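You operate a simulated robot arm through the tools that you are given. There is no shell and no other tool. Be economical: measure what you need, move in short steps, check, and stop when the job is done.

Carry out the task below with a simulated robot arm. There is one attempt and no reset: what you move stays moved.

JOB
Fill the cylinder on head 3 until its sight glass runs clear.
Fine: feed lever open, vent open while it fills; then vent and fill lever shut, no air left in.

It is judged by the outcome, as a careful person would: the job done as asked, and still so three seconds after it is handed in. It fails if anything else is knocked over, pushed out of place, dropped, spilled or broken.

ROBOT AND FRAMES
A 7-joint arm with a two-finger parallel gripper, fixed in place. Base frame: the origin is at the foot of the arm, x ahead of it, y to its left, z up. Units: cm, rad, N and s.
Its first joint turns from -2.897 to 2.897 rad. Payload 4.4 kg.
The tool frame sits at the grasp point between the pads (the TCP): z along the fingers, y along the line on which they close. The tips reach 2.3 cm beyond it. The gripper opens to 9.4 cm. The fingers are 3.8 cm wide and 1 cm thick; the gripper's body (5.4 by 9.6 cm) begins 3.9 cm behind the TCP.
Orientation is that of the tool frame in the base frame, as a unit quaternion [w, x, y, z]. With the fingers straight down and closing along the base's y, the tool's x points along the base's -x, its y along +y and its z along -z.

CONTROLS
- The arm moves only by the tool move_arm. Its argument "increments" is a list of rows, each a list of 3 entries, a list of its own where there are three numbers: the shift along the base's x, y, z in units of 150 mm (1.0 is 150 mm), then the turn, a rotation vector about the base's x, y, z in units of 60 degrees (1.0 is 60 degrees), then the finger opening in cm, from 0 to 9.4. In form: [[[dx, dy, dz], [ax, ay, az], gripper], ...]. A call has 1 to 20 rows; each row is the pose to reach, as a shift and turn from the pose commanded when the call began. A call with a number of a shift or a turn outside -1 to 1 is refused whole. Each row takes 0.2 s and may step no farther than 5 cm and 0.15 rad from the row before; otherwise, or with a gripper value out of range, the whole call is refused. A pose out of reach is approached as far as the arm can. The call stops where the force on the tool passes 40 N (or 10 N more than at its start, if that is more) or the arm is blocked; 0.2 s more then pass. Each finger travels about 7.2 cm/s and halts on what it meets, pressing with about 32 N; the grip force reading is that of the motor and also rises with nothing between the fingers. The clock runs only during rows and for 0.2 s after the last one: add rows that repeat a pose to give the fingers time. It gives the time, the measured TCP pose, the force on the tool (base axes), the opening and the grip force at its end, in the units of the frame above (readings bear some noise).
- Cameras (640 x 400 px; columns grow to the right, rows downward): "scene" is fixed at [22.24, 50.02, 138.24]; the picture's right is [-0.16, -0.99, 0.00], its down [-0.92, 0.15, -0.35] and it looks along [0.35, -0.06, -0.94] (base axes); focal length 251 px, centre (320, 200). "wrist" rides on the gripper at [8.6, 1.6, -7.4] in the tool frame; the picture's right is [-0.18, 0.98, 0.00], its down [-0.58, -0.11, -0.81] and it looks along [-0.79, -0.15, 0.59] (tool axes); focal length 243 px, centre (320, 200).
- get_image(camera): a new picture of that camera. It takes no simulated time.
- pixel_to_xyz(camera, pixels): for up to 12 pixels [column, row] of the newest picture of that camera ("zoom" is the newest enlarged one), the place [x, y, z] in the base frame of the surface seen there, good to about 0.2 cm. It takes no simulated time.
- enlarge(camera, box): a new picture of the part [left, top, right, bottom] of that camera's present view, enlarged. It takes no simulated time.
- finish_job(): hands the job in; it is judged then, once.

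Keep the steps short. Do not move on a guess: measure, check each grasp and each placing, and mend mistakes. In all there are 80 turns and 46 pictures (those below and enlarged ones count). Leave the gripper open and the arm clear of the work at the hand-in unless told otherwise, and finish with a single line.

The tools are called after "Emit:" as name(argument=value, ...) on one line, values as JSON. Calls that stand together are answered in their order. move_arm: Moves the arm, as the interface text tells. Its arguments: {"type":"object","properties":{"increments":{"type":"array","items":{"type":"array"}}},"required":["increments"]} The other tools are called the same way: get_image (camera) takes a picture; pixel_to_xyz (camera, pixels) gives the place of the surface under pixels of a picture; enlarge (camera, box) takes an enlarged picture of a part of a camera's view; finish_job () hands the job in.

At the start:

```text
time_s: 0.0
position: [50.45, 41.23, 105.29]
ee_rot: [0.0, 0.0, 1.0, 0.001]
contact_force: [0.7, -0.4, 0.1]
grip_width: 9.42
gripper_force: 0.0
```

scene: 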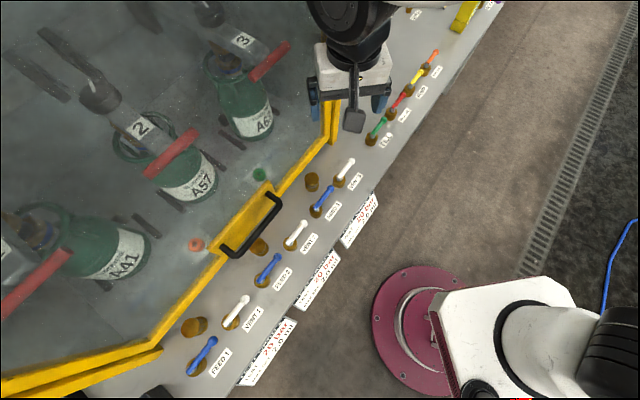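
wrist: 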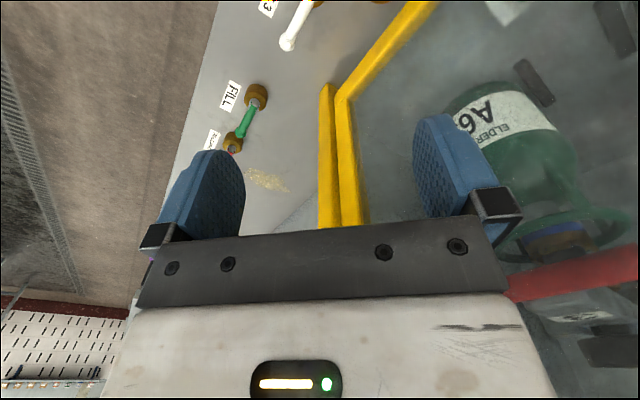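

I see a panel with lever pairs FEED/VENT 1–3, a FILL lever (green) and others. I'll enlarge the lever rows to read labels and signs.

Emit:
enlarge(camera="scene", box=[280, 120, 400, 260])

Emit:
enlarge(camera="scene", box=[350, 0, 510, 160])

Emit:
enlarge(camera="scene", box=[170, 190, 390, 390])

Emit:
enlarge(camera="scene", box=[100, 0, 320, 200])

```text
2.86 times, centred on (340, 190) of scene
```

zoom: 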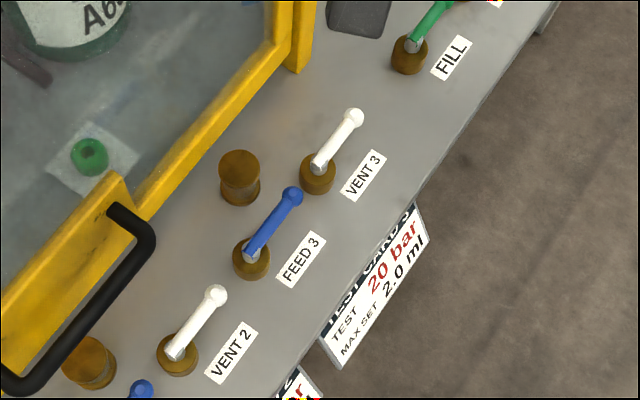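

```text
2.50 times, centred on (430, 80) of scene
```

zoom: 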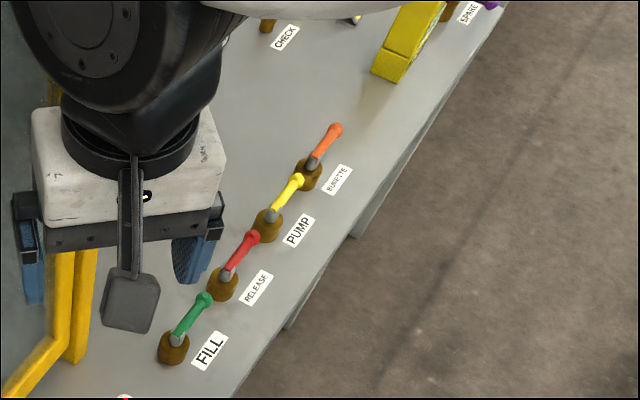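

```text
2.00 times, centred on (280, 290) of scene
```

zoom: 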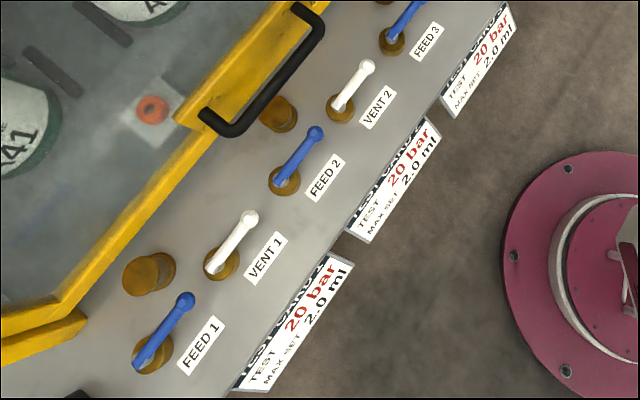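

```text
2.00 times, centred on (210, 100) of scene
```

zoom: 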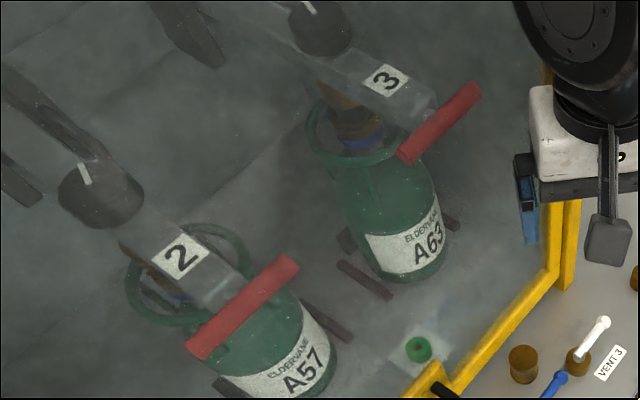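

All levers point the same way up the row. Next I measure the geometry of FEED 3, VENT 3, FILL levers, and the brown stub that may be the sight glass at (312,182).

Emit:
pixel_to_xyz(camera="scene", pixels=[[316, 212], [319, 206], [330, 188], [340, 182], [344, 175], [351, 161], [312, 180], [371, 142], [373, 137], [383, 121], [350, 200], [315, 176]])

Emit:
enlarge(camera="scene", box=[296, 150, 366, 220])

Emit:
enlarge(camera="wrist", box=[200, 0, 400, 160])

```text
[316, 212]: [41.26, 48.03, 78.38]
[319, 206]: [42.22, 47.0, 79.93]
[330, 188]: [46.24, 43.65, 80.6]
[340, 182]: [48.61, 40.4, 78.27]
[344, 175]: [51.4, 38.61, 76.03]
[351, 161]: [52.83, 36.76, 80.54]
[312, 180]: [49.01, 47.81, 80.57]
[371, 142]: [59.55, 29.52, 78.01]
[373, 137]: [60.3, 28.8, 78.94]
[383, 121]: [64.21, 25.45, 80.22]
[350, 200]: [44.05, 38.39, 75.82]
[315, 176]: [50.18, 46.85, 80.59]
```

```text
5.71 times, centred on (331, 185) of scene
```

zoom: 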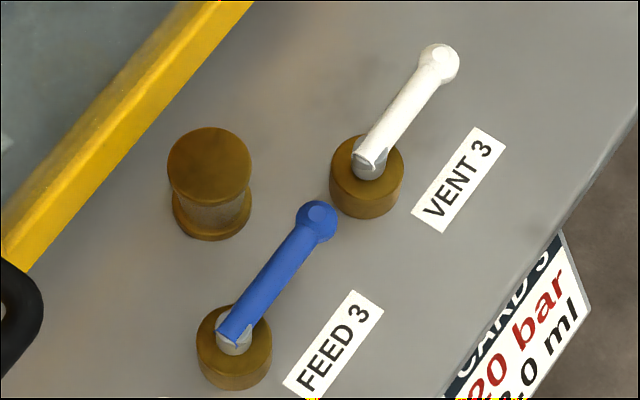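

```text
2.50 times, centred on (300, 80) of wrist
```

zoom: 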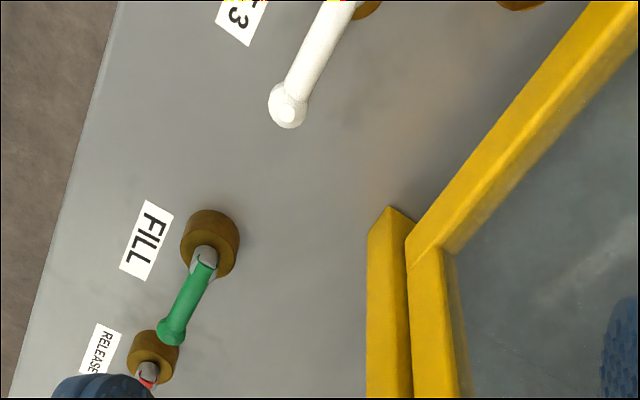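

FEED 3 pivots near (41.8,47.3), VENT 3 near (48.6,40.3), FILL near (60,29); bars are at z≈80 and panel at z≈76. I check the guard and handle heights for clearance, and lever details from the zoomed view.

Emit:
pixel_to_xyz(camera="scene", pixels=[[265, 186], [277, 200], [280, 193], [300, 168], [330, 138], [336, 110], [250, 230], [322, 190], [258, 172]])

Emit:
enlarge(camera="scene", box=[296, 150, 366, 220])

```text
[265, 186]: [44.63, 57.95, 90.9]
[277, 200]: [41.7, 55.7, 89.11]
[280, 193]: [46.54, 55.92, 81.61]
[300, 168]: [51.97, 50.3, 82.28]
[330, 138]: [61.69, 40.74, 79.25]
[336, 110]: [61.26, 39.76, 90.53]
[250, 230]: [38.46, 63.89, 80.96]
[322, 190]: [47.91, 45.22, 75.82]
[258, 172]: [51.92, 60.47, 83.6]
```

```text
5.71 times, centred on (331, 185) of scene
```

zoom: 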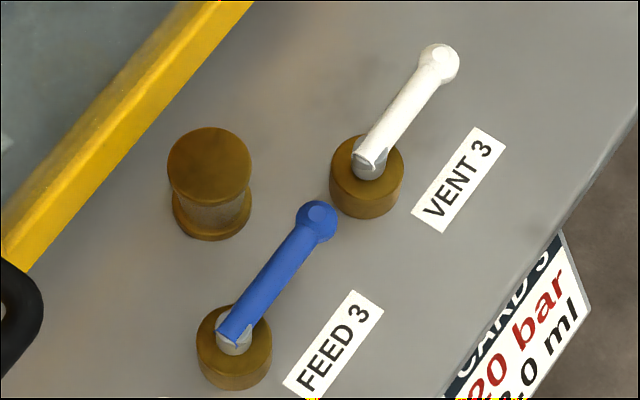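

Emit:
pixel_to_xyz(camera="zoom", pixels=[[228, 325], [235, 352], [240, 372], [270, 275], [318, 210], [318, 230], [370, 155], [368, 175], [400, 108], [438, 50], [440, 75], [215, 212]])

```text
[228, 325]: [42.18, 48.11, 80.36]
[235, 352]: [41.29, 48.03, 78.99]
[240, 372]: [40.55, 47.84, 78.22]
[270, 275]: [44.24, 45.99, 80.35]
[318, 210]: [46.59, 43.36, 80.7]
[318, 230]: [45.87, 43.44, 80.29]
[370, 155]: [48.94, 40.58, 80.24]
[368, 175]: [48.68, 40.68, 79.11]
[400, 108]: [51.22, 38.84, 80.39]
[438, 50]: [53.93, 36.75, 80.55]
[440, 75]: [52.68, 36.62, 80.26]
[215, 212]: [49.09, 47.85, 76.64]
```

Everything near the levers sits below z≈82, apart from the door handle at z≈90 near (42,56). I turn the tool 45° about z so the wrist camera faces the guard from the operator side, and come to about (41,38,93) to look at the sight glass, well above the levers.

Emit:
move_arm(increments=[[[-0.105, -0.036, -0.137], [0, 0, 0.125], 9.4], [[-0.21, -0.072, -0.273], [0, 0, 0.25], 9.4], [[-0.315, -0.108, -0.41], [0, 0, 0.375], 9.4], [[-0.42, -0.143, -0.547], [0, 0, 0.5], 9.4], [[-0.525, -0.179, -0.683], [0, 0, 0.625], 9.4], [[-0.63, -0.215, -0.82], [0, 0, 0.75], 9.4], [[-0.63, -0.215, -0.82], [0, 0, 0.75], 9.4]])

Emit:
get_image(camera="wrist")

Emit:
get_image(camera="scene")

```text
time_s: 1.6
position: [41.0, 37.77, 92.83]
ee_rot: [0.0, -0.384, 0.923, 0.0]
contact_force: [0.2, -0.4, 0.5]
grip_width: 9.39
gripper_force: 0.1
```

```text
36 pictures are left
```

wrist: 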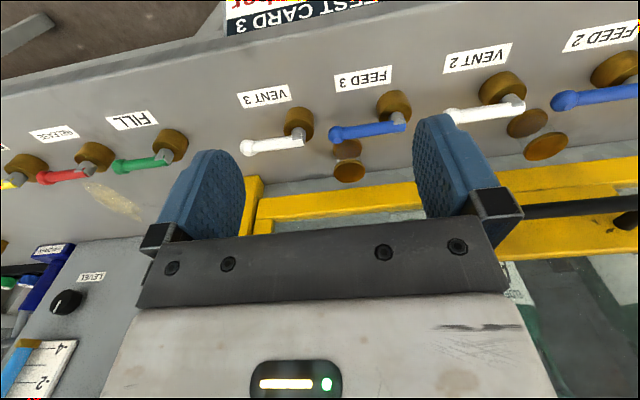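

```text
35 pictures are left
```

scene: 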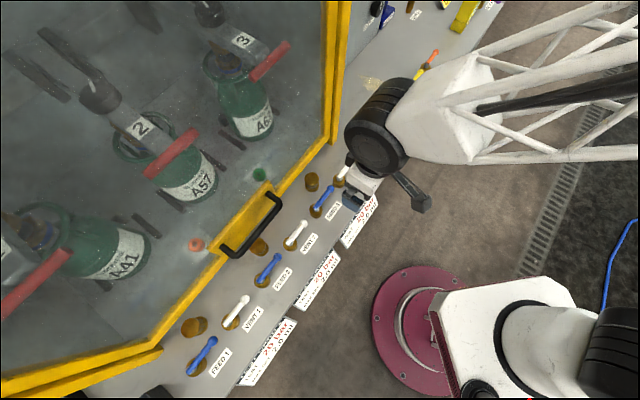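

The wrist view now shows FEED 3 (370,125), VENT 3 (280,140), and the sight glass below them at (348,160). I enlarge the glass, and the instrument panel on the left.

Emit:
enlarge(camera="wrist", box=[270, 80, 430, 190])

Emit:
enlarge(camera="wrist", box=[0, 230, 160, 400])

```text
3.64 times, centred on (350, 135) of wrist
```

zoom: 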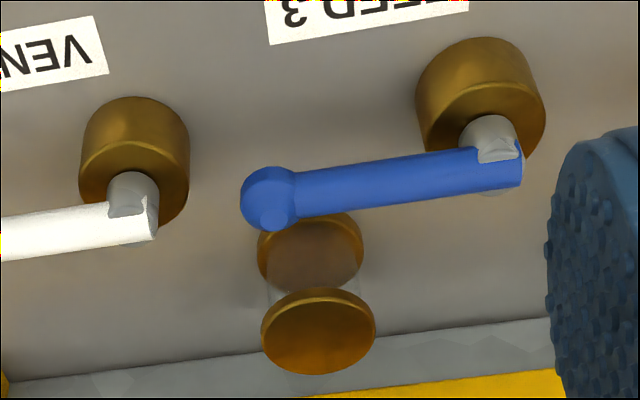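

```text
2.35 times, centred on (80, 315) of wrist
```

zoom: 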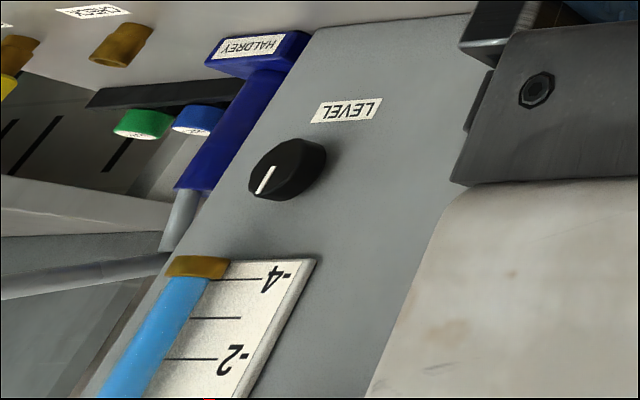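

The sight glass body is empty between its brass caps. Swinging FEED 3's ball toward the guard would hit the glass (7.2 cm from the pivot, ball radius 6), so the levers must turn toward the operator. To straddle the bar I need the fingers closing across the row, so I rotate a further 90° in two calls while high up, keeping the camera away from the door handle.

Emit:
move_arm(increments=[[[0.04, 0.06, 0], [0, 0, 0.125], 9.4], [[0.08, 0.12, 0], [0, 0, 0.25], 9.4], [[0.12, 0.18, 0], [0, 0, 0.375], 9.4], [[0.16, 0.24, 0], [0, 0, 0.5], 9.4], [[0.2, 0.3, 0], [0, 0, 0.625], 9.4], [[0.24, 0.36, 0], [0, 0, 0.75], 9.4], [[0.24, 0.36, 0], [0, 0, 0.75], 9.4]])

Emit:
move_arm(increments=[[[0, 0.02, 0], [0, 0, 0.125], 6], [[0, 0.03, 0], [0, 0, 0.25], 6], [[0, 0.05, 0], [0, 0, 0.375], 5], [[0, 0.07, 0], [0, 0, 0.5], 4], [[0, 0.09, 0], [0, 0, 0.625], 3.2], [[0, 0.11, 0], [0, 0, 0.75], 3.2], [[0, 0.11, 0], [0, 0, 0.75], 3.2]])

Emit:
get_image(camera="wrist")

```text
time_s: 3.2
position: [44.76, 43.33, 92.89]
ee_rot: [0.0, 0.708, -0.706, 0.0]
contact_force: [0.0, -0.7, -0.4]
grip_width: 9.42
gripper_force: 0.2
```

```text
time_s: 4.8
position: [44.64, 44.95, 92.83]
ee_rot: [0.0, 0.924, -0.382, 0.0]
contact_force: [-0.3, 0.2, -0.3]
grip_width: 3.2
gripper_force: 0.1
```

```text
32 pictures are left
```

wrist: 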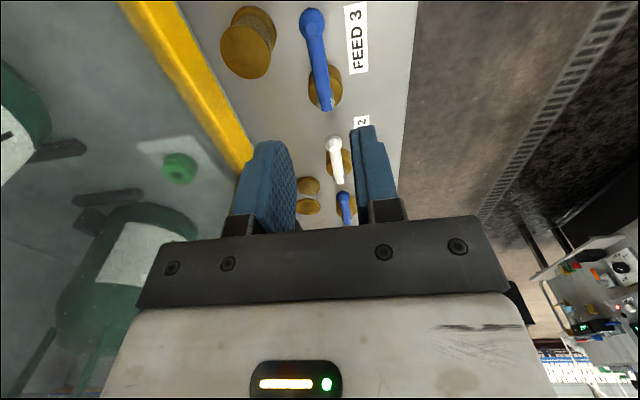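

The full turn is reachable. FEED 3 shows at (318,60). I measure its bar again from this view.

Emit:
pixel_to_xyz(camera="wrist", pixels=[[312, 16], [317, 45], [320, 65], [324, 90], [326, 106], [248, 48], [332, 100]])

```text
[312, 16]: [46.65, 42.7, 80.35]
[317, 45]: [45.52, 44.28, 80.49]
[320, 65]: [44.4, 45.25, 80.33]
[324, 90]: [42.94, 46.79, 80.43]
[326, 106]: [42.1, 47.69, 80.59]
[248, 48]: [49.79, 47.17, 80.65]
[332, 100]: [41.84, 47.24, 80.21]
```

The bar lies on a line from pivot (42.2,47.5) to ball (46.6,42.9), top z≈80.4. I descend straddling it at (45.0,44.6) to TCP z≈80.6 (tips 78.3).

Emit:
move_arm(increments=[[[0.02, -0.02, -0.2], [0, 0, 0], 3.2], [[0.02, -0.02, -0.4], [0, 0, 0], 3.2], [[0.02, -0.02, -0.55], [0, 0, 0], 3.2], [[0.02, -0.02, -0.7], [0, 0, 0], 3.2], [[0.02, -0.02, -0.82], [0, 0, 0], 3.2], [[0.02, -0.02, -0.82], [0, 0, 0], 3.2]])

Emit:
get_image(camera="wrist")

```text
time_s: 6.2
position: [44.86, 44.56, 80.72]
ee_rot: [0.0, 0.924, -0.383, 0.0]
contact_force: [-0.5, 0.2, -0.1]
grip_width: 3.21
gripper_force: 0.0
```

```text
31 pictures are left
```

wrist: 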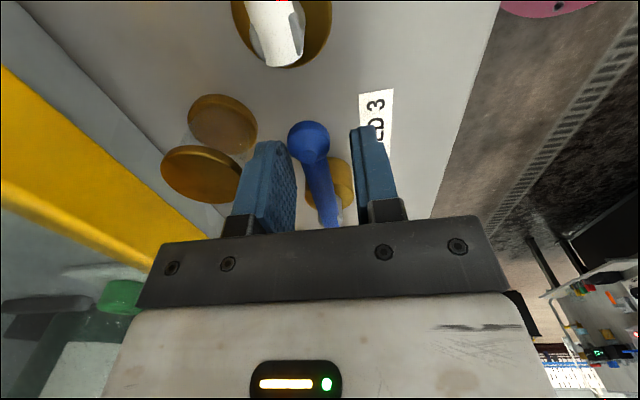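

The bar is between the fingers with nothing else touched. I swing it toward the operator by 45° about its pivot, tool turning with it, fingers loosely at 2.2 cm, and watch the force.

Emit:
move_arm(increments=[[[0, 0, 0], [0, 0, 0], 2.2], [[-0.027, -0.021, 0], [0, 0, -0.125], 2.2], [[-0.057, -0.039, 0], [0, 0, -0.25], 2.2], [[-0.089, -0.053, 0], [0, 0, -0.375], 2.2], [[-0.122, -0.063, 0], [0, 0, -0.5], 2.2], [[-0.156, -0.067, 0], [0, 0, -0.625], 2.2], [[-0.191, -0.068, 0], [0, 0, -0.75], 2.2]])

Emit:
get_image(camera="wrist")

```text
time_s: 7.8
position: [41.85, 43.65, 80.8]
ee_rot: [0.0, -0.706, 0.708, 0.0]
contact_force: [0.7, -0.9, 1.3]
grip_width: 2.22
gripper_force: 0.0
```

```text
30 pictures are left
```

wrist: 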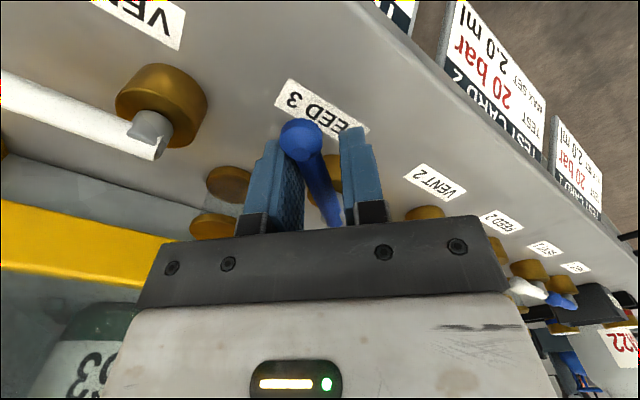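

The lever follows with almost no force and is halfway. I continue the other 45°.

Emit:
move_arm(increments=[[[-0.033, 0.005, 0], [0, 0, -0.125], 2.2], [[-0.066, 0.015, 0], [0, 0, -0.25], 2.2], [[-0.097, 0.028, 0], [0, 0, -0.375], 2.2], [[-0.125, 0.046, 0], [0, 0, -0.5], 2.2], [[-0.151, 0.067, 0], [0, 0, -0.625], 2.2], [[-0.175, 0.092, 0], [0, 0, -0.75], 2.2], [[-0.175, 0.092, 0], [0, 0, -0.75], 2.2]])

Emit:
get_image(camera="wrist")

Emit:
enlarge(camera="scene", box=[270, 140, 390, 260])

```text
time_s: 9.4
position: [39.31, 44.88, 80.62]
ee_rot: [0.0, -0.382, 0.924, 0.0]
contact_force: [-0.6, -0.2, 0.8]
grip_width: 2.2
gripper_force: 0.0
```

```text
29 pictures are left
```

wrist: 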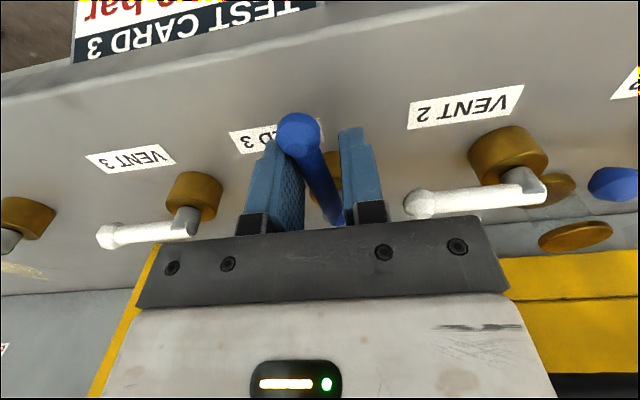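

```text
3.33 times, centred on (330, 200) of scene
```

zoom: 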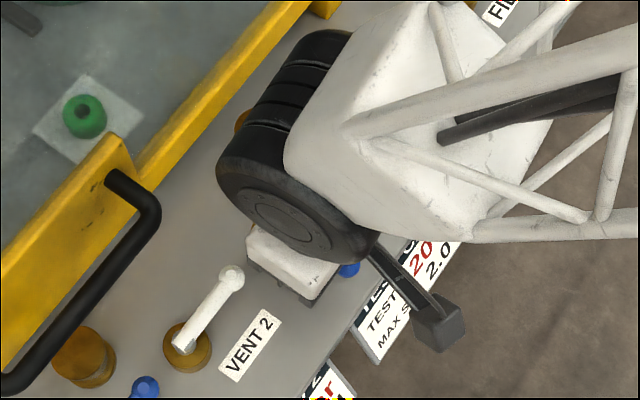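

The lever lags a little against the pushing finger, about 8° short. I continue in two small steps to feel for the end stop.

Emit:
move_arm(increments=[[[-0.011, 0.013, 0], [0, 0, -0.0625], 2.2], [[-0.021, 0.027, 0], [0, 0, -0.125], 2.2], [[-0.03, 0.041, 0], [0, 0, -0.1875], 2.2], [[-0.03, 0.041, 0], [0, 0, -0.1875], 2.2]])

Emit:
get_image(camera="wrist")

```text
time_s: 10.4
position: [38.98, 45.65, 80.56]
ee_rot: [0.0, -0.29, 0.957, -0.001]
contact_force: [19.9, -7.4, -2.3]
grip_width: 2.96
gripper_force: 9.1
```

```text
27 pictures are left
```

wrist: 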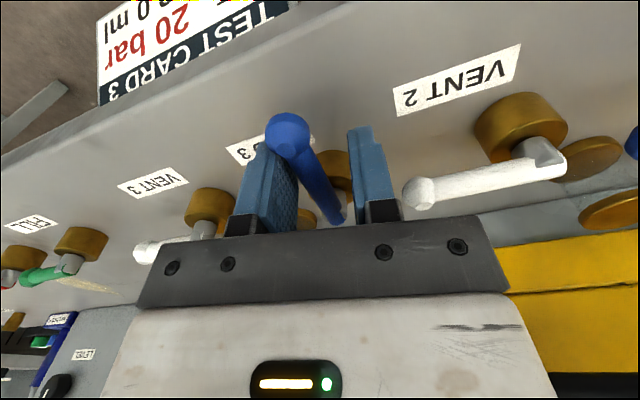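

Force rose to 21 N with the lever no longer following: that is the end stop, so FEED 3 is fully over. I back off slightly, open, and rise to z≈88.

Emit:
move_arm(increments=[[[0.02, -0.027, 0], [0, 0, 0.12], 3.2], [[0.02, -0.027, 0], [0, 0, 0.12], 3.2], [[0.02, -0.027, 0.2], [0, 0, 0.12], 3.2], [[0.02, -0.027, 0.4], [0, 0, 0.12], 3.2], [[0.02, -0.027, 0.6], [0, 0, 0.12], 3.2]])

Emit:
get_image(camera="wrist")

```text
time_s: 11.6
position: [39.04, 45.03, 89.64]
ee_rot: [0.0, -0.35, 0.937, 0.001]
contact_force: [0.2, 0.0, 1.0]
grip_width: 3.2
gripper_force: 0.0
```

```text
26 pictures are left
```

wrist: 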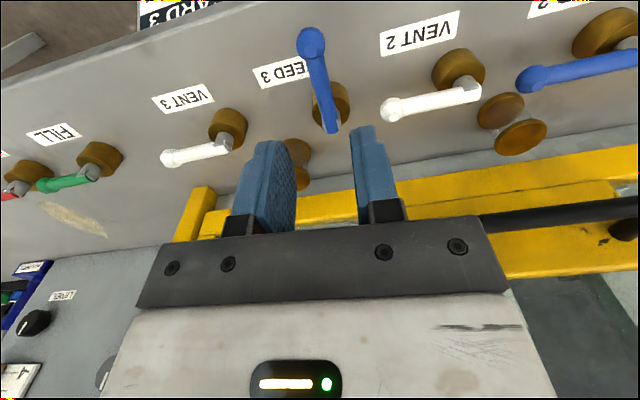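

FEED 3 now points to the operator, a full quarter turn. Next VENT 3: I move above it and turn back to straddling orientation in two calls at z≈92.

Emit:
move_arm(increments=[[[0.07, -0.04, 0.1], [0, 0, 0.13], 3.2], [[0.14, -0.08, 0.17], [0, 0, 0.26], 3.2], [[0.21, -0.12, 0.17], [0, 0, 0.39], 3.2], [[0.28, -0.16, 0.17], [0, 0, 0.52], 3.2], [[0.35, -0.2, 0.17], [0, 0, 0.65], 3.2], [[0.415, -0.243, 0.17], [0, 0, 0.78], 3.2]])

Emit:
move_arm(increments=[[[0.07, -0.04, 0], [0, 0, 0.13], 3.2], [[0.14, -0.08, 0], [0, 0, 0.26], 3.2], [[0.21, -0.12, 0], [0, 0, 0.39], 3.2], [[0.28, -0.16, 0], [0, 0, 0.52], 3.2], [[0.35, -0.2, 0], [0, 0, 0.65], 3.2], [[0.415, -0.243, 0], [0, 0, 0.78], 3.2], [[0.415, -0.243, 0], [0, 0, 0.78], 3.2]])

Emit:
get_image(camera="wrist")

```text
time_s: 13.0
position: [45.56, 41.41, 92.36]
ee_rot: [0.0, -0.694, 0.72, 0.0]
contact_force: [0.6, 1.0, -0.6]
grip_width: 3.2
gripper_force: 0.2
```

```text
time_s: 14.6
position: [51.74, 38.05, 92.21]
ee_rot: [0.0, 0.922, -0.387, 0.0]
contact_force: [0.3, 0.2, 0.8]
grip_width: 3.2
gripper_force: 0.1
```

```text
25 pictures are left
```

wrist: 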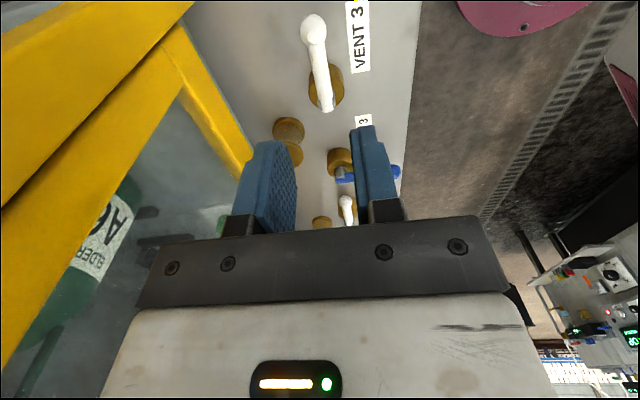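

VENT 3 shows at (318,60); I measure the bar.

Emit:
pixel_to_xyz(camera="wrist", pixels=[[313, 20], [317, 50], [321, 75], [325, 98], [327, 106], [238, 165]])

```text
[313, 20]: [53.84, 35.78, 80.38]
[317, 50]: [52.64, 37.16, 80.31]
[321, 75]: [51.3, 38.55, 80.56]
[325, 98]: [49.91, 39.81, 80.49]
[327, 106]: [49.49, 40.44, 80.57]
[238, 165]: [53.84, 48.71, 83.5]
```

The VENT 3 bar runs from pivot (49.4,40.4) to ball (53.8,35.9). I descend straddling it at (52.2,37.55).

Emit:
move_arm(increments=[[[0.03, -0.033, -0.2], [0, 0, 0], 3.2], [[0.03, -0.033, -0.4], [0, 0, 0], 3.2], [[0.03, -0.033, -0.55], [0, 0, 0], 3.2], [[0.03, -0.033, -0.7], [0, 0, 0], 3.2], [[0.03, -0.033, -0.773], [0, 0, 0], 2.2], [[0.03, -0.033, -0.773], [0, 0, 0], 2.2]])

Emit:
get_image(camera="wrist")

```text
time_s: 16.0
position: [52.03, 37.52, 80.51]
ee_rot: [0.0, 0.922, -0.386, 0.0]
contact_force: [0.3, 0.2, 0.3]
grip_width: 2.19
gripper_force: 0.1
```

```text
24 pictures are left
```

wrist: 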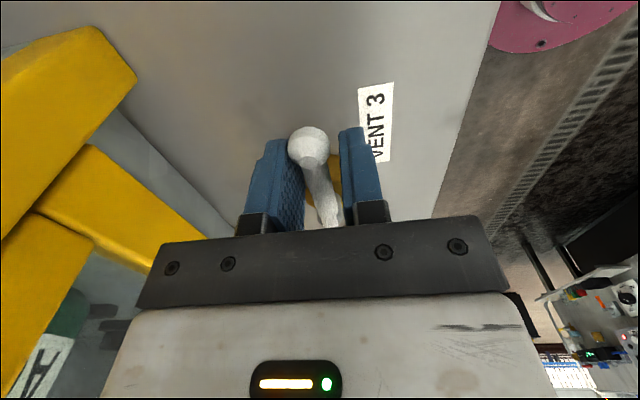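

VENT 3 is between the fingers. I swing it the same way: 45°, another 45°, watching the force.

Emit:
move_arm(increments=[[[-0.027, -0.023, 0], [0, 0, -0.125], 2.2], [[-0.055, -0.042, 0], [0, 0, -0.25], 2.2], [[-0.087, -0.057, 0], [0, 0, -0.375], 2.2], [[-0.12, -0.068, 0], [0, 0, -0.5], 2.2], [[-0.155, -0.075, 0], [0, 0, -0.625], 2.2], [[-0.189, -0.077, 0], [0, 0, -0.75], 2.2]])

Emit:
move_arm(increments=[[[-0.033, 0.003, 0], [0, 0, -0.125], 2.2], [[-0.066, 0.011, 0], [0, 0, -0.25], 2.2], [[-0.099, 0.024, 0], [0, 0, -0.375], 2.2], [[-0.129, 0.041, 0], [0, 0, -0.5], 2.2], [[-0.156, 0.062, 0], [0, 0, -0.625], 2.2], [[-0.181, 0.088, 0], [0, 0, -0.75], 2.2]])

Emit:
move_arm(increments=[[[-0.011, 0.013, 0], [0, 0, -0.0625], 2.2], [[-0.021, 0.027, 0], [0, 0, -0.125], 2.2], [[-0.03, 0.041, 0], [0, 0, -0.1875], 2.2], [[-0.03, 0.041, 0], [0, 0, -0.1875], 2.2]])

Emit:
get_image(camera="wrist")

```text
time_s: 17.4
position: [49.32, 36.27, 80.47]
ee_rot: [0.0, -0.704, 0.711, 0.0]
contact_force: [2.0, 0.7, 0.7]
grip_width: 2.24
gripper_force: 0.9
```

```text
time_s: 18.8
position: [46.76, 37.7, 80.48]
ee_rot: [0.0, -0.378, 0.926, 0.001]
contact_force: [0.6, -1.5, 0.7]
grip_width: 2.24
gripper_force: 0.9
```

```text
time_s: 19.8
position: [46.4, 38.24, 80.54]
ee_rot: [0.0, -0.285, 0.958, -0.001]
contact_force: [12.8, -9.0, -2.4]
grip_width: 2.83
gripper_force: 6.7
```

```text
23 pictures are left
```

wrist: 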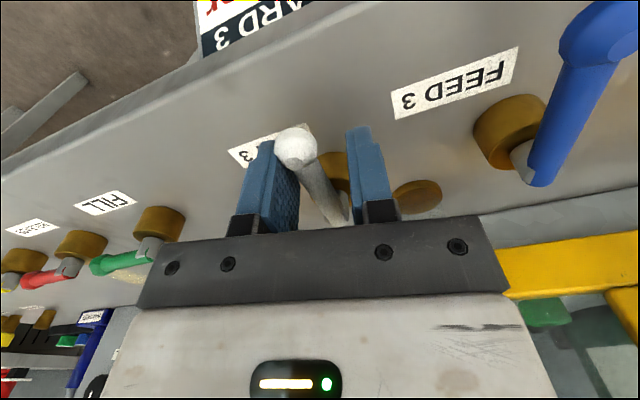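

VENT 3 hit its stop too (16 N). I back off, open, rise, then travel above FILL while turning to the straddle orientation.

Emit:
move_arm(increments=[[[0.02, -0.027, 0], [0, 0, 0.12], 3.2], [[0.02, -0.027, 0], [0, 0, 0.12], 3.2], [[0.02, -0.027, 0.2], [0, 0, 0.12], 3.2], [[0.02, -0.027, 0.4], [0, 0, 0.12], 3.2], [[0.02, -0.027, 0.6], [0, 0, 0.12], 3.2], [[0.02, -0.027, 0.77], [0, 0, 0.12], 3.2]])

Emit:
move_arm(increments=[[[0.09, -0.064, 0], [0, 0, 0.13], 3.2], [[0.18, -0.128, 0], [0, 0, 0.26], 3.2], [[0.27, -0.193, 0], [0, 0, 0.39], 3.2], [[0.36, -0.257, 0], [0, 0, 0.52], 3.2], [[0.45, -0.32, 0], [0, 0, 0.65], 3.2], [[0.54, -0.385, 0], [0, 0, 0.78], 3.2]])

Emit:
move_arm(increments=[[[0.09, -0.064, 0], [0, 0, 0.13], 3.2], [[0.18, -0.128, 0], [0, 0, 0.26], 3.2], [[0.27, -0.193, 0], [0, 0, 0.39], 3.2], [[0.36, -0.257, 0], [0, 0, 0.52], 3.2], [[0.45, -0.32, 0], [0, 0, 0.65], 3.2], [[0.54, -0.385, 0], [0, 0, 0.78], 3.2], [[0.54, -0.385, 0], [0, 0, 0.78], 3.2]])

Emit:
get_image(camera="wrist")

Emit:
get_image(camera="scene")

```text
time_s: 21.2
position: [46.55, 37.46, 92.24]
ee_rot: [0.0, -0.347, 0.938, 0.0]
contact_force: [0.3, -0.4, 0.1]
grip_width: 3.19
gripper_force: 0.0
```

```text
time_s: 22.6
position: [54.68, 32.12, 92.1]
ee_rot: [0.0, -0.691, 0.723, 0.0]
contact_force: [-0.1, 0.2, -0.4]
grip_width: 3.18
gripper_force: 0.0
```

```text
time_s: 24.2
position: [62.69, 26.24, 92.34]
ee_rot: [0.001, 0.921, -0.389, 0.0]
contact_force: [0.1, -0.2, 0.2]
grip_width: 3.19
gripper_force: 0.0
```

```text
22 pictures are left
```

wrist: 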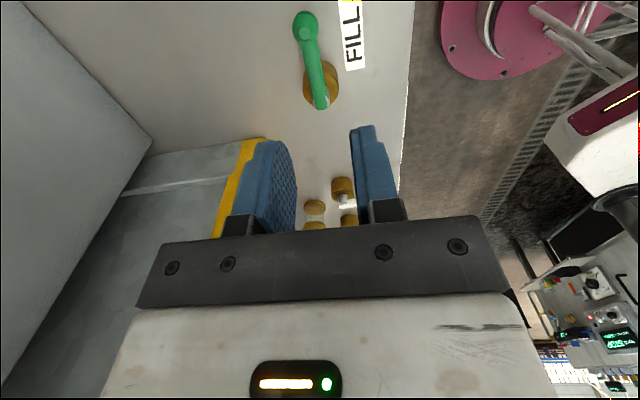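

```text
21 pictures are left
```

scene: 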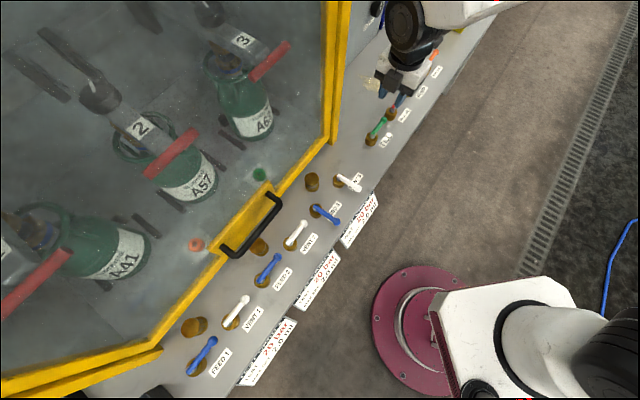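

Scene shows FEED 3 and VENT 3 both a quarter turn over, and the scene view shows the sight glass freely. FILL shows at (313,60) in the wrist view; I measure it and its neighbour RELEASE in the scene.

Emit:
pixel_to_xyz(camera="wrist", pixels=[[304, 20], [310, 50], [314, 70], [318, 90], [321, 104]])

Emit:
pixel_to_xyz(camera="scene", pixels=[[390, 114], [393, 110], [371, 141], [380, 126]])

```text
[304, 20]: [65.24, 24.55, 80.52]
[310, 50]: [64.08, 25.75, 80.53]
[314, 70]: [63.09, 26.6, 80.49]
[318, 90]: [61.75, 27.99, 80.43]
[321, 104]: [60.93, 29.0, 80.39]
```

```text
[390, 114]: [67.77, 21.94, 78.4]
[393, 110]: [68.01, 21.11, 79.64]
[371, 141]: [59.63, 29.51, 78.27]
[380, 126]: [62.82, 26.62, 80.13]
```

FILL runs from pivot (60.9,28.9) to ball (65.3,24.5); RELEASE's hub is at (68,21), clear. I descend straddling FILL at (63.6,26.2).

Emit:
move_arm(increments=[[[0.061, -0.003, -0.2], [0, 0, 0], 3.2], [[0.061, -0.003, -0.4], [0, 0, 0], 3.2], [[0.061, -0.003, -0.55], [0, 0, 0], 3.2], [[0.061, -0.003, -0.7], [0, 0, 0], 3.2], [[0.061, -0.003, -0.787], [0, 0, 0], 2.2], [[0.061, -0.003, -0.787], [0, 0, 0], 2.2]])

Emit:
get_image(camera="wrist")

Emit:
enlarge(camera="scene", box=[296, 150, 386, 230])

```text
time_s: 25.6
position: [63.42, 26.43, 80.35]
ee_rot: [0.001, 0.921, -0.391, 0.001]
contact_force: [-0.4, 0.9, -0.9]
grip_width: 2.23
gripper_force: 0.2
```

```text
20 pictures are left
```

wrist: 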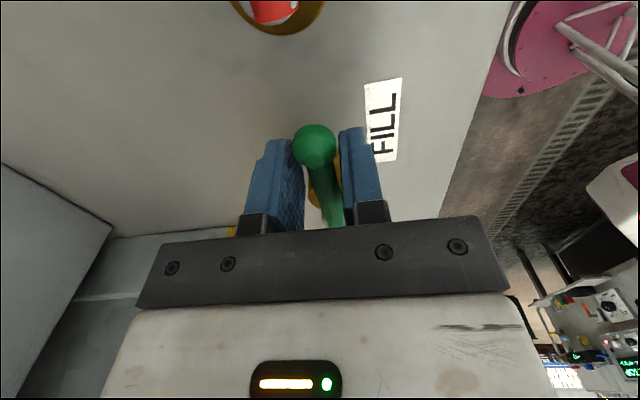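

```text
5.00 times, centred on (341, 190) of scene
```

zoom: 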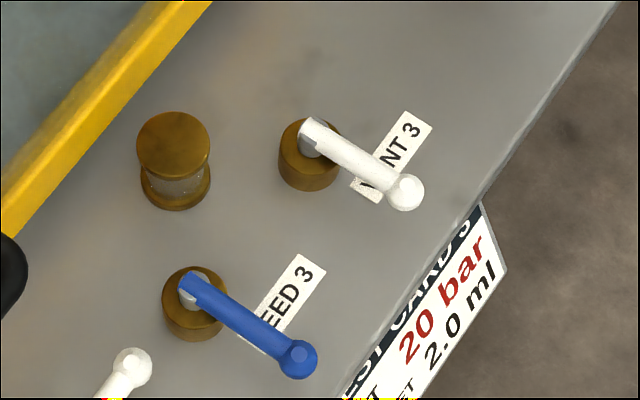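

The bar is held in the gap; FEED 3 and VENT 3 are confirmed open and the glass (175,185 in zoom) is empty as reference. I swing FILL open.

Emit:
move_arm(increments=[[[-0.027, -0.023, 0], [0, 0, -0.125], 2.2], [[-0.055, -0.042, 0], [0, 0, -0.25], 2.2], [[-0.087, -0.057, 0], [0, 0, -0.375], 2.2], [[-0.12, -0.068, 0], [0, 0, -0.5], 2.2], [[-0.155, -0.075, 0], [0, 0, -0.625], 2.2], [[-0.189, -0.077, 0], [0, 0, -0.75], 2.2]])

Emit:
move_arm(increments=[[[-0.033, 0.003, 0], [0, 0, -0.125], 2.2], [[-0.066, 0.011, 0], [0, 0, -0.25], 2.2], [[-0.099, 0.024, 0], [0, 0, -0.375], 2.2], [[-0.129, 0.041, 0], [0, 0, -0.5], 2.2], [[-0.156, 0.062, 0], [0, 0, -0.625], 2.2], [[-0.181, 0.088, 0], [0, 0, -0.75], 2.2]])

Emit:
move_arm(increments=[[[-0.011, 0.013, 0], [0, 0, -0.0625], 2.2], [[-0.021, 0.027, 0], [0, 0, -0.125], 2.2], [[-0.03, 0.041, 0], [0, 0, -0.1875], 2.2], [[-0.03, 0.041, 0], [0, 0, -0.1875], 2.2]])

Emit:
get_image(camera="wrist")

Emit:
enlarge(camera="scene", box=[296, 150, 386, 230])

```text
time_s: 27.0
position: [60.78, 25.19, 80.4]
ee_rot: [0.0, -0.701, 0.714, 0.0]
contact_force: [0.6, 0.1, 1.1]
grip_width: 2.24
gripper_force: 0.3
```

```text
time_s: 28.4
position: [58.05, 26.32, 80.4]
ee_rot: [0.0, -0.375, 0.927, 0.0]
contact_force: [0.2, -0.9, 0.5]
grip_width: 2.24
gripper_force: 0.1
```

```text
time_s: 29.4
position: [57.65, 26.91, 80.35]
ee_rot: [0.001, -0.282, 0.96, 0.0]
contact_force: [26.6, -19.7, 8.8]
grip_width: 3.57
gripper_force: 15.7
```

```text
18 pictures are left
```

wrist: 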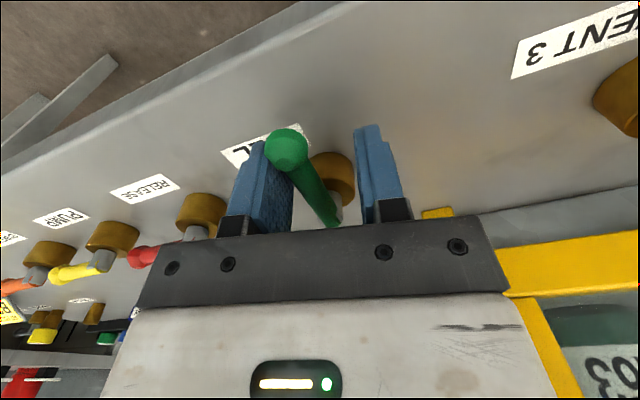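

```text
5.00 times, centred on (341, 190) of scene
```

zoom: 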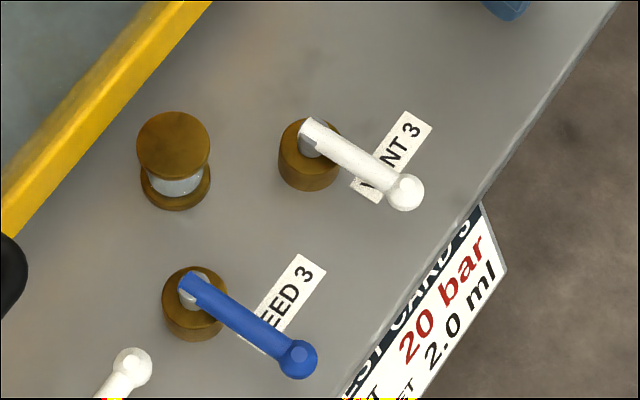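

FILL is against its stop and the glass has turned milky (bubbles passing). I back off and rise, wait a couple of seconds and look at the glass again.

Emit:
move_arm(increments=[[[0.02, -0.027, 0], [0, 0, 0.14], 3.4], [[0.02, -0.027, 0], [0, 0, 0.14], 3.4], [[0.02, -0.027, 0.2], [0, 0, 0.14], 3.4], [[0.02, -0.027, 0.4], [0, 0, 0.14], 3.4], [[0.02, -0.027, 0.6], [0, 0, 0.14], 3.4], [[0.02, -0.027, 0.6], [0, 0, 0.14], 3.4], [[0.02, -0.027, 0.6], [0, 0, 0.14], 3.4], [[0.02, -0.027, 0.6], [0, 0, 0.14], 3.4], [[0.02, -0.027, 0.6], [0, 0, 0.14], 3.4]])

Emit:
enlarge(camera="scene", box=[296, 110, 406, 210])

```text
time_s: 31.4
position: [58.0, 26.5, 89.35]
ee_rot: [0.0, -0.353, 0.936, 0.0]
contact_force: [0.0, -0.9, -0.7]
grip_width: 3.41
gripper_force: 0.0
```

```text
4.00 times, centred on (351, 160) of scene
```

zoom: 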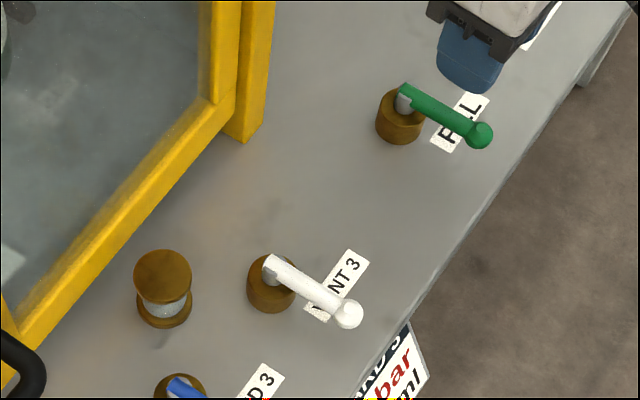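

FILL is a full quarter turn; the glass still shows white bubbles at (165,310). I wait 4 s in place and look again.

Emit:
move_arm(increments=[[[0, 0, 0], [0, 0, 0], 3.4], [[0, 0, 0], [0, 0, 0], 3.4], [[0, 0, 0], [0, 0, 0], 3.4], [[0, 0, 0], [0, 0, 0], 3.4], [[0, 0, 0], [0, 0, 0], 3.4], [[0, 0, 0], [0, 0, 0], 3.4], [[0, 0, 0], [0, 0, 0], 3.4], [[0, 0, 0], [0, 0, 0], 3.4], [[0, 0, 0], [0, 0, 0], 3.4], [[0, 0, 0], [0, 0, 0], 3.4], [[0, 0, 0], [0, 0, 0], 3.4], [[0, 0, 0], [0, 0, 0], 3.4], [[0, 0, 0], [0, 0, 0], 3.4], [[0, 0, 0], [0, 0, 0], 3.4], [[0, 0, 0], [0, 0, 0], 3.4], [[0, 0, 0], [0, 0, 0], 3.4], [[0, 0, 0], [0, 0, 0], 3.4], [[0, 0, 0], [0, 0, 0], 3.4], [[0, 0, 0], [0, 0, 0], 3.4], [[0, 0, 0], [0, 0, 0], 3.4]])

Emit:
enlarge(camera="scene", box=[296, 165, 346, 205])

```text
time_s: 35.6
position: [57.9, 26.42, 89.43]
ee_rot: [0.0, -0.352, 0.936, 0.0]
contact_force: [0.4, -0.6, -0.6]
grip_width: 3.41
gripper_force: 0.0
```

```text
10.00 times, centred on (321, 185) of scene
```

zoom: 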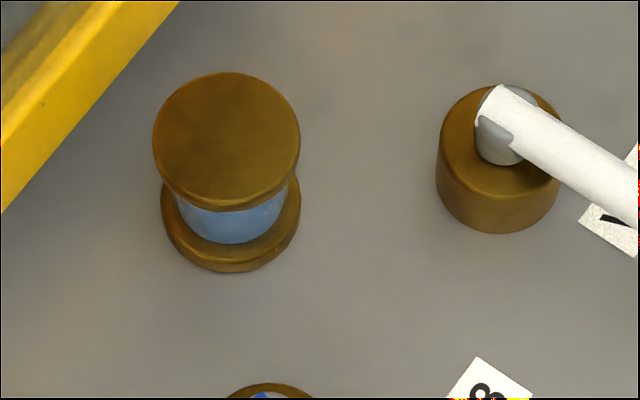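

The glass has turned from white to blue liquid. I wait 2 s more and compare to be sure no bubbles are still passing.

Emit:
move_arm(increments=[[[0, 0, 0], [0, 0, 0], 3.4], [[0, 0, 0], [0, 0, 0], 3.4], [[0, 0, 0], [0, 0, 0], 3.4], [[0, 0, 0], [0, 0, 0], 3.4], [[0, 0, 0], [0, 0, 0], 3.4], [[0, 0, 0], [0, 0, 0], 3.4], [[0, 0, 0], [0, 0, 0], 3.4], [[0, 0, 0], [0, 0, 0], 3.4], [[0, 0, 0], [0, 0, 0], 3.4], [[0, 0, 0], [0, 0, 0], 3.4]])

Emit:
enlarge(camera="scene", box=[296, 165, 346, 205])

```text
time_s: 37.8
position: [57.88, 26.58, 89.45]
ee_rot: [0.001, -0.353, 0.936, 0.0]
contact_force: [0.5, -0.6, 0.8]
grip_width: 3.41
gripper_force: 0.1
```

```text
10.00 times, centred on (321, 185) of scene
```

zoom: 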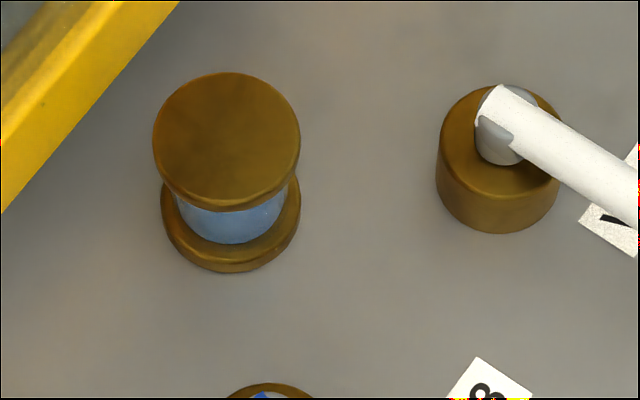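

The glass is steady clear blue: air is out. I go above VENT 3's bar now, turned to match it (yaw 45°), at z≈90.

Emit:
move_arm(increments=[[[-0.19, 0.182, 0.03], [0, 0, 0.03], 3.4], [[-0.38, 0.365, 0.03], [0, 0, 0.06], 3.4], [[-0.57, 0.547, 0.03], [0, 0, 0.06], 3.4], [[-0.76, 0.73, 0.03], [0, 0, 0.06], 3.4], [[-0.76, 0.73, 0.03], [0, 0, 0.06], 3.4]])

Emit:
get_image(camera="wrist")

```text
time_s: 39.0
position: [46.48, 37.8, 89.55]
ee_rot: [0.0, -0.381, 0.924, 0.0]
contact_force: [0.3, -0.6, 0.8]
grip_width: 3.39
gripper_force: 0.0
```

```text
13 pictures are left
```

wrist: 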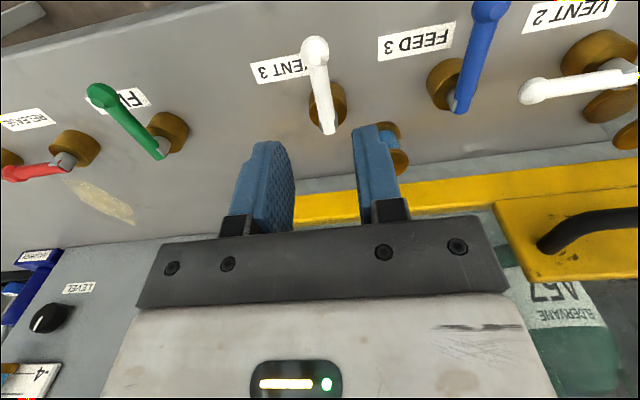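

Emit:
pixel_to_xyz(camera="wrist", pixels=[[314, 48], [319, 75], [324, 100], [329, 126], [104, 95], [130, 122], [158, 150]])

```text
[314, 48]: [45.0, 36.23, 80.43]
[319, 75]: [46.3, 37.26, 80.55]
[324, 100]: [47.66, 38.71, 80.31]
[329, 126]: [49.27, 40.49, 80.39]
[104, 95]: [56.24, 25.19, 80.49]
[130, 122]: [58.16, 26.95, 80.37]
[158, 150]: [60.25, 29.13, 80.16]
```

The bar lies under the fingers, (49.3,40.4) to (45.0,36.2). I descend over it at (46.5,37.6) and check.

Emit:
move_arm(increments=[[[0, -0.01, -0.2], [0, 0, 0], 3.4], [[0, -0.01, -0.4], [0, 0, 0], 3.4], [[0, -0.01, -0.55], [0, 0, 0], 3.4], [[0, -0.01, -0.6], [0, 0, 0], 2.2], [[0, -0.01, -0.6], [0, 0, 0], 2.2]])

Emit:
get_image(camera="wrist")

```text
time_s: 40.2
position: [46.57, 37.48, 80.57]
ee_rot: [0.0, -0.383, 0.924, 0.0]
contact_force: [-0.3, 0.1, 0.0]
grip_width: 2.19
gripper_force: 0.1
```

```text
12 pictures are left
```

wrist: 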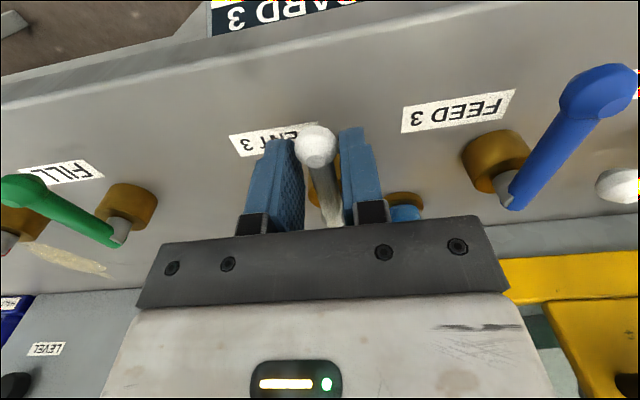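

VENT 3 is straddled, and the glass behind it is blue and clear at (407,210). I swing the vent back shut to its stop.

Emit:
move_arm(increments=[[[0.026, -0.023, 0], [0, 0, 0.125], 2.2], [[0.055, -0.043, 0], [0, 0, 0.25], 2.2], [[0.086, -0.059, 0], [0, 0, 0.375], 2.2], [[0.119, -0.07, 0], [0, 0, 0.5], 2.2], [[0.153, -0.077, 0], [0, 0, 0.625], 2.2], [[0.188, -0.08, 0], [0, 0, 0.75], 2.2]])

Emit:
move_arm(increments=[[[0.035, 0.002, 0], [0, 0, 0.125], 2.2], [[0.069, 0.008, 0], [0, 0, 0.25], 2.2], [[0.102, 0.02, 0], [0, 0, 0.375], 2.2], [[0.133, 0.034, 0], [0, 0, 0.5], 2.2], [[0.163, 0.054, 0], [0, 0, 0.625], 2.2], [[0.189, 0.076, 0], [0, 0, 0.75], 2.2]])

Emit:
move_arm(increments=[[[0.018, 0.019, 0], [0, 0, 0.094], 2.2], [[0.033, 0.04, 0], [0, 0, 0.1875], 2.2], [[0.033, 0.04, 0], [0, 0, 0.1875], 2.2]])

Emit:
get_image(camera="wrist")

```text
time_s: 41.6
position: [49.43, 36.12, 80.64]
ee_rot: [0.0, -0.707, 0.707, 0.0]
contact_force: [-1.4, -0.4, -0.2]
grip_width: 2.24
gripper_force: 0.7
```

```text
time_s: 43.0
position: [52.15, 37.56, 80.57]
ee_rot: [0.0, 0.924, -0.383, 0.0]
contact_force: [-0.8, -0.3, -0.3]
grip_width: 2.24
gripper_force: 0.2
```

```text
time_s: 43.8
position: [52.55, 37.89, 80.56]
ee_rot: [0.001, 0.956, -0.292, -0.001]
contact_force: [-11.1, -7.0, -3.1]
grip_width: 2.74
gripper_force: 6.0
```

```text
11 pictures are left
```

wrist: 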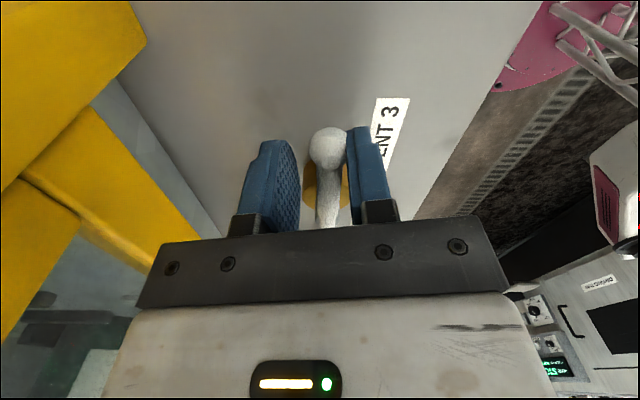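

The vent is at its shut stop (13 N). I back off, rise, and go over the FILL bar, (60.3,29.1) to (56.2,25.2), turning to match it.

Emit:
move_arm(increments=[[[-0.022, -0.027, 0], [0, 0, -0.12], 3.4], [[-0.022, -0.027, 0], [0, 0, -0.12], 3.4], [[-0.022, -0.027, 0.2], [0, 0, -0.12], 3.4], [[-0.022, -0.027, 0.4], [0, 0, -0.12], 3.4], [[-0.022, -0.027, 0.6], [0, 0, -0.12], 3.4]])

Emit:
move_arm(increments=[[[0.03, -0.06, 0], [0, 0, -0.13], 3.4], [[0.06, -0.12, 0], [0, 0, -0.26], 3.4], [[0.09, -0.18, 0], [0, 0, -0.39], 3.4], [[0.12, -0.24, 0], [0, 0, -0.52], 3.4], [[0.15, -0.3, 0], [0, 0, -0.65], 3.4], [[0.18, -0.367, 0], [0, 0, -0.78], 3.4]])

Emit:
move_arm(increments=[[[0.03, -0.06, 0], [0, 0, -0.13], 3.4], [[0.06, -0.12, 0], [0, 0, -0.26], 3.4], [[0.09, -0.18, 0], [0, 0, -0.39], 3.4], [[0.12, -0.24, 0], [0, 0, -0.52], 3.4], [[0.15, -0.3, 0], [0, 0, -0.65], 3.4], [[0.18, -0.367, 0], [0, 0, -0.78], 3.4], [[0.18, -0.367, 0], [0, 0, -0.78], 3.4]])

Emit:
get_image(camera="wrist")

```text
time_s: 45.0
position: [52.31, 37.51, 89.43]
ee_rot: [-0.001, 0.937, -0.351, 0.0]
contact_force: [0.9, 0.4, -0.8]
grip_width: 3.41
gripper_force: 0.1
```

```text
time_s: 46.4
position: [55.03, 32.06, 89.81]
ee_rot: [-0.001, 0.719, -0.695, 0.0]
contact_force: [0.0, -0.5, 0.4]
grip_width: 3.4
gripper_force: 0.0
```

```text
time_s: 48.0
position: [57.63, 26.45, 89.75]
ee_rot: [-0.001, -0.384, 0.923, 0.0]
contact_force: [0.1, -0.1, 0.3]
grip_width: 3.38
gripper_force: 0.0
```

```text
10 pictures are left
```

wrist: 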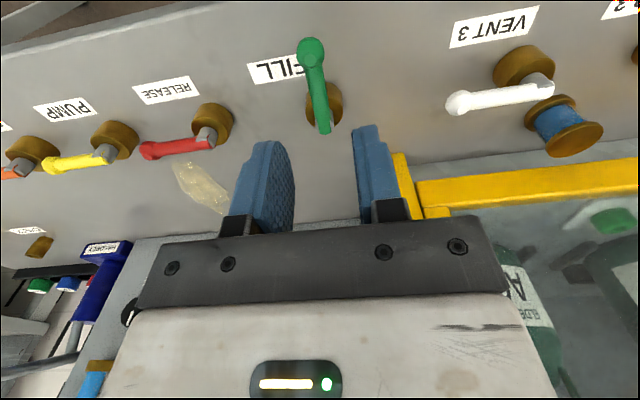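

Vent shut, glass clear blue at (560,125), FILL bar between the fingers ((310,48) to (324,126)). I descend over it and check.

Emit:
move_arm(increments=[[[0.013, -0.013, -0.2], [0, 0, 0], 3.4], [[0.013, -0.013, -0.4], [0, 0, 0], 3.4], [[0.013, -0.013, -0.55], [0, 0, 0], 3.4], [[0.013, -0.013, -0.613], [0, 0, 0], 2.2], [[0.013, -0.013, -0.613], [0, 0, 0], 2.2]])

Emit:
get_image(camera="wrist")

```text
time_s: 49.2
position: [57.65, 26.3, 80.62]
ee_rot: [0.0, -0.386, 0.923, 0.0]
contact_force: [0.2, 0.6, 0.2]
grip_width: 2.2
gripper_force: 0.0
```

```text
9 pictures are left
```

wrist: 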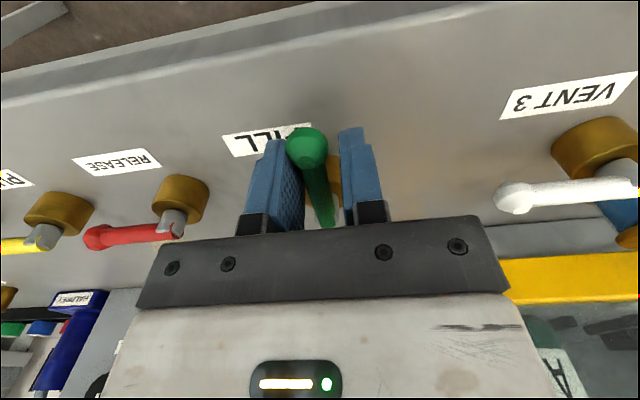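

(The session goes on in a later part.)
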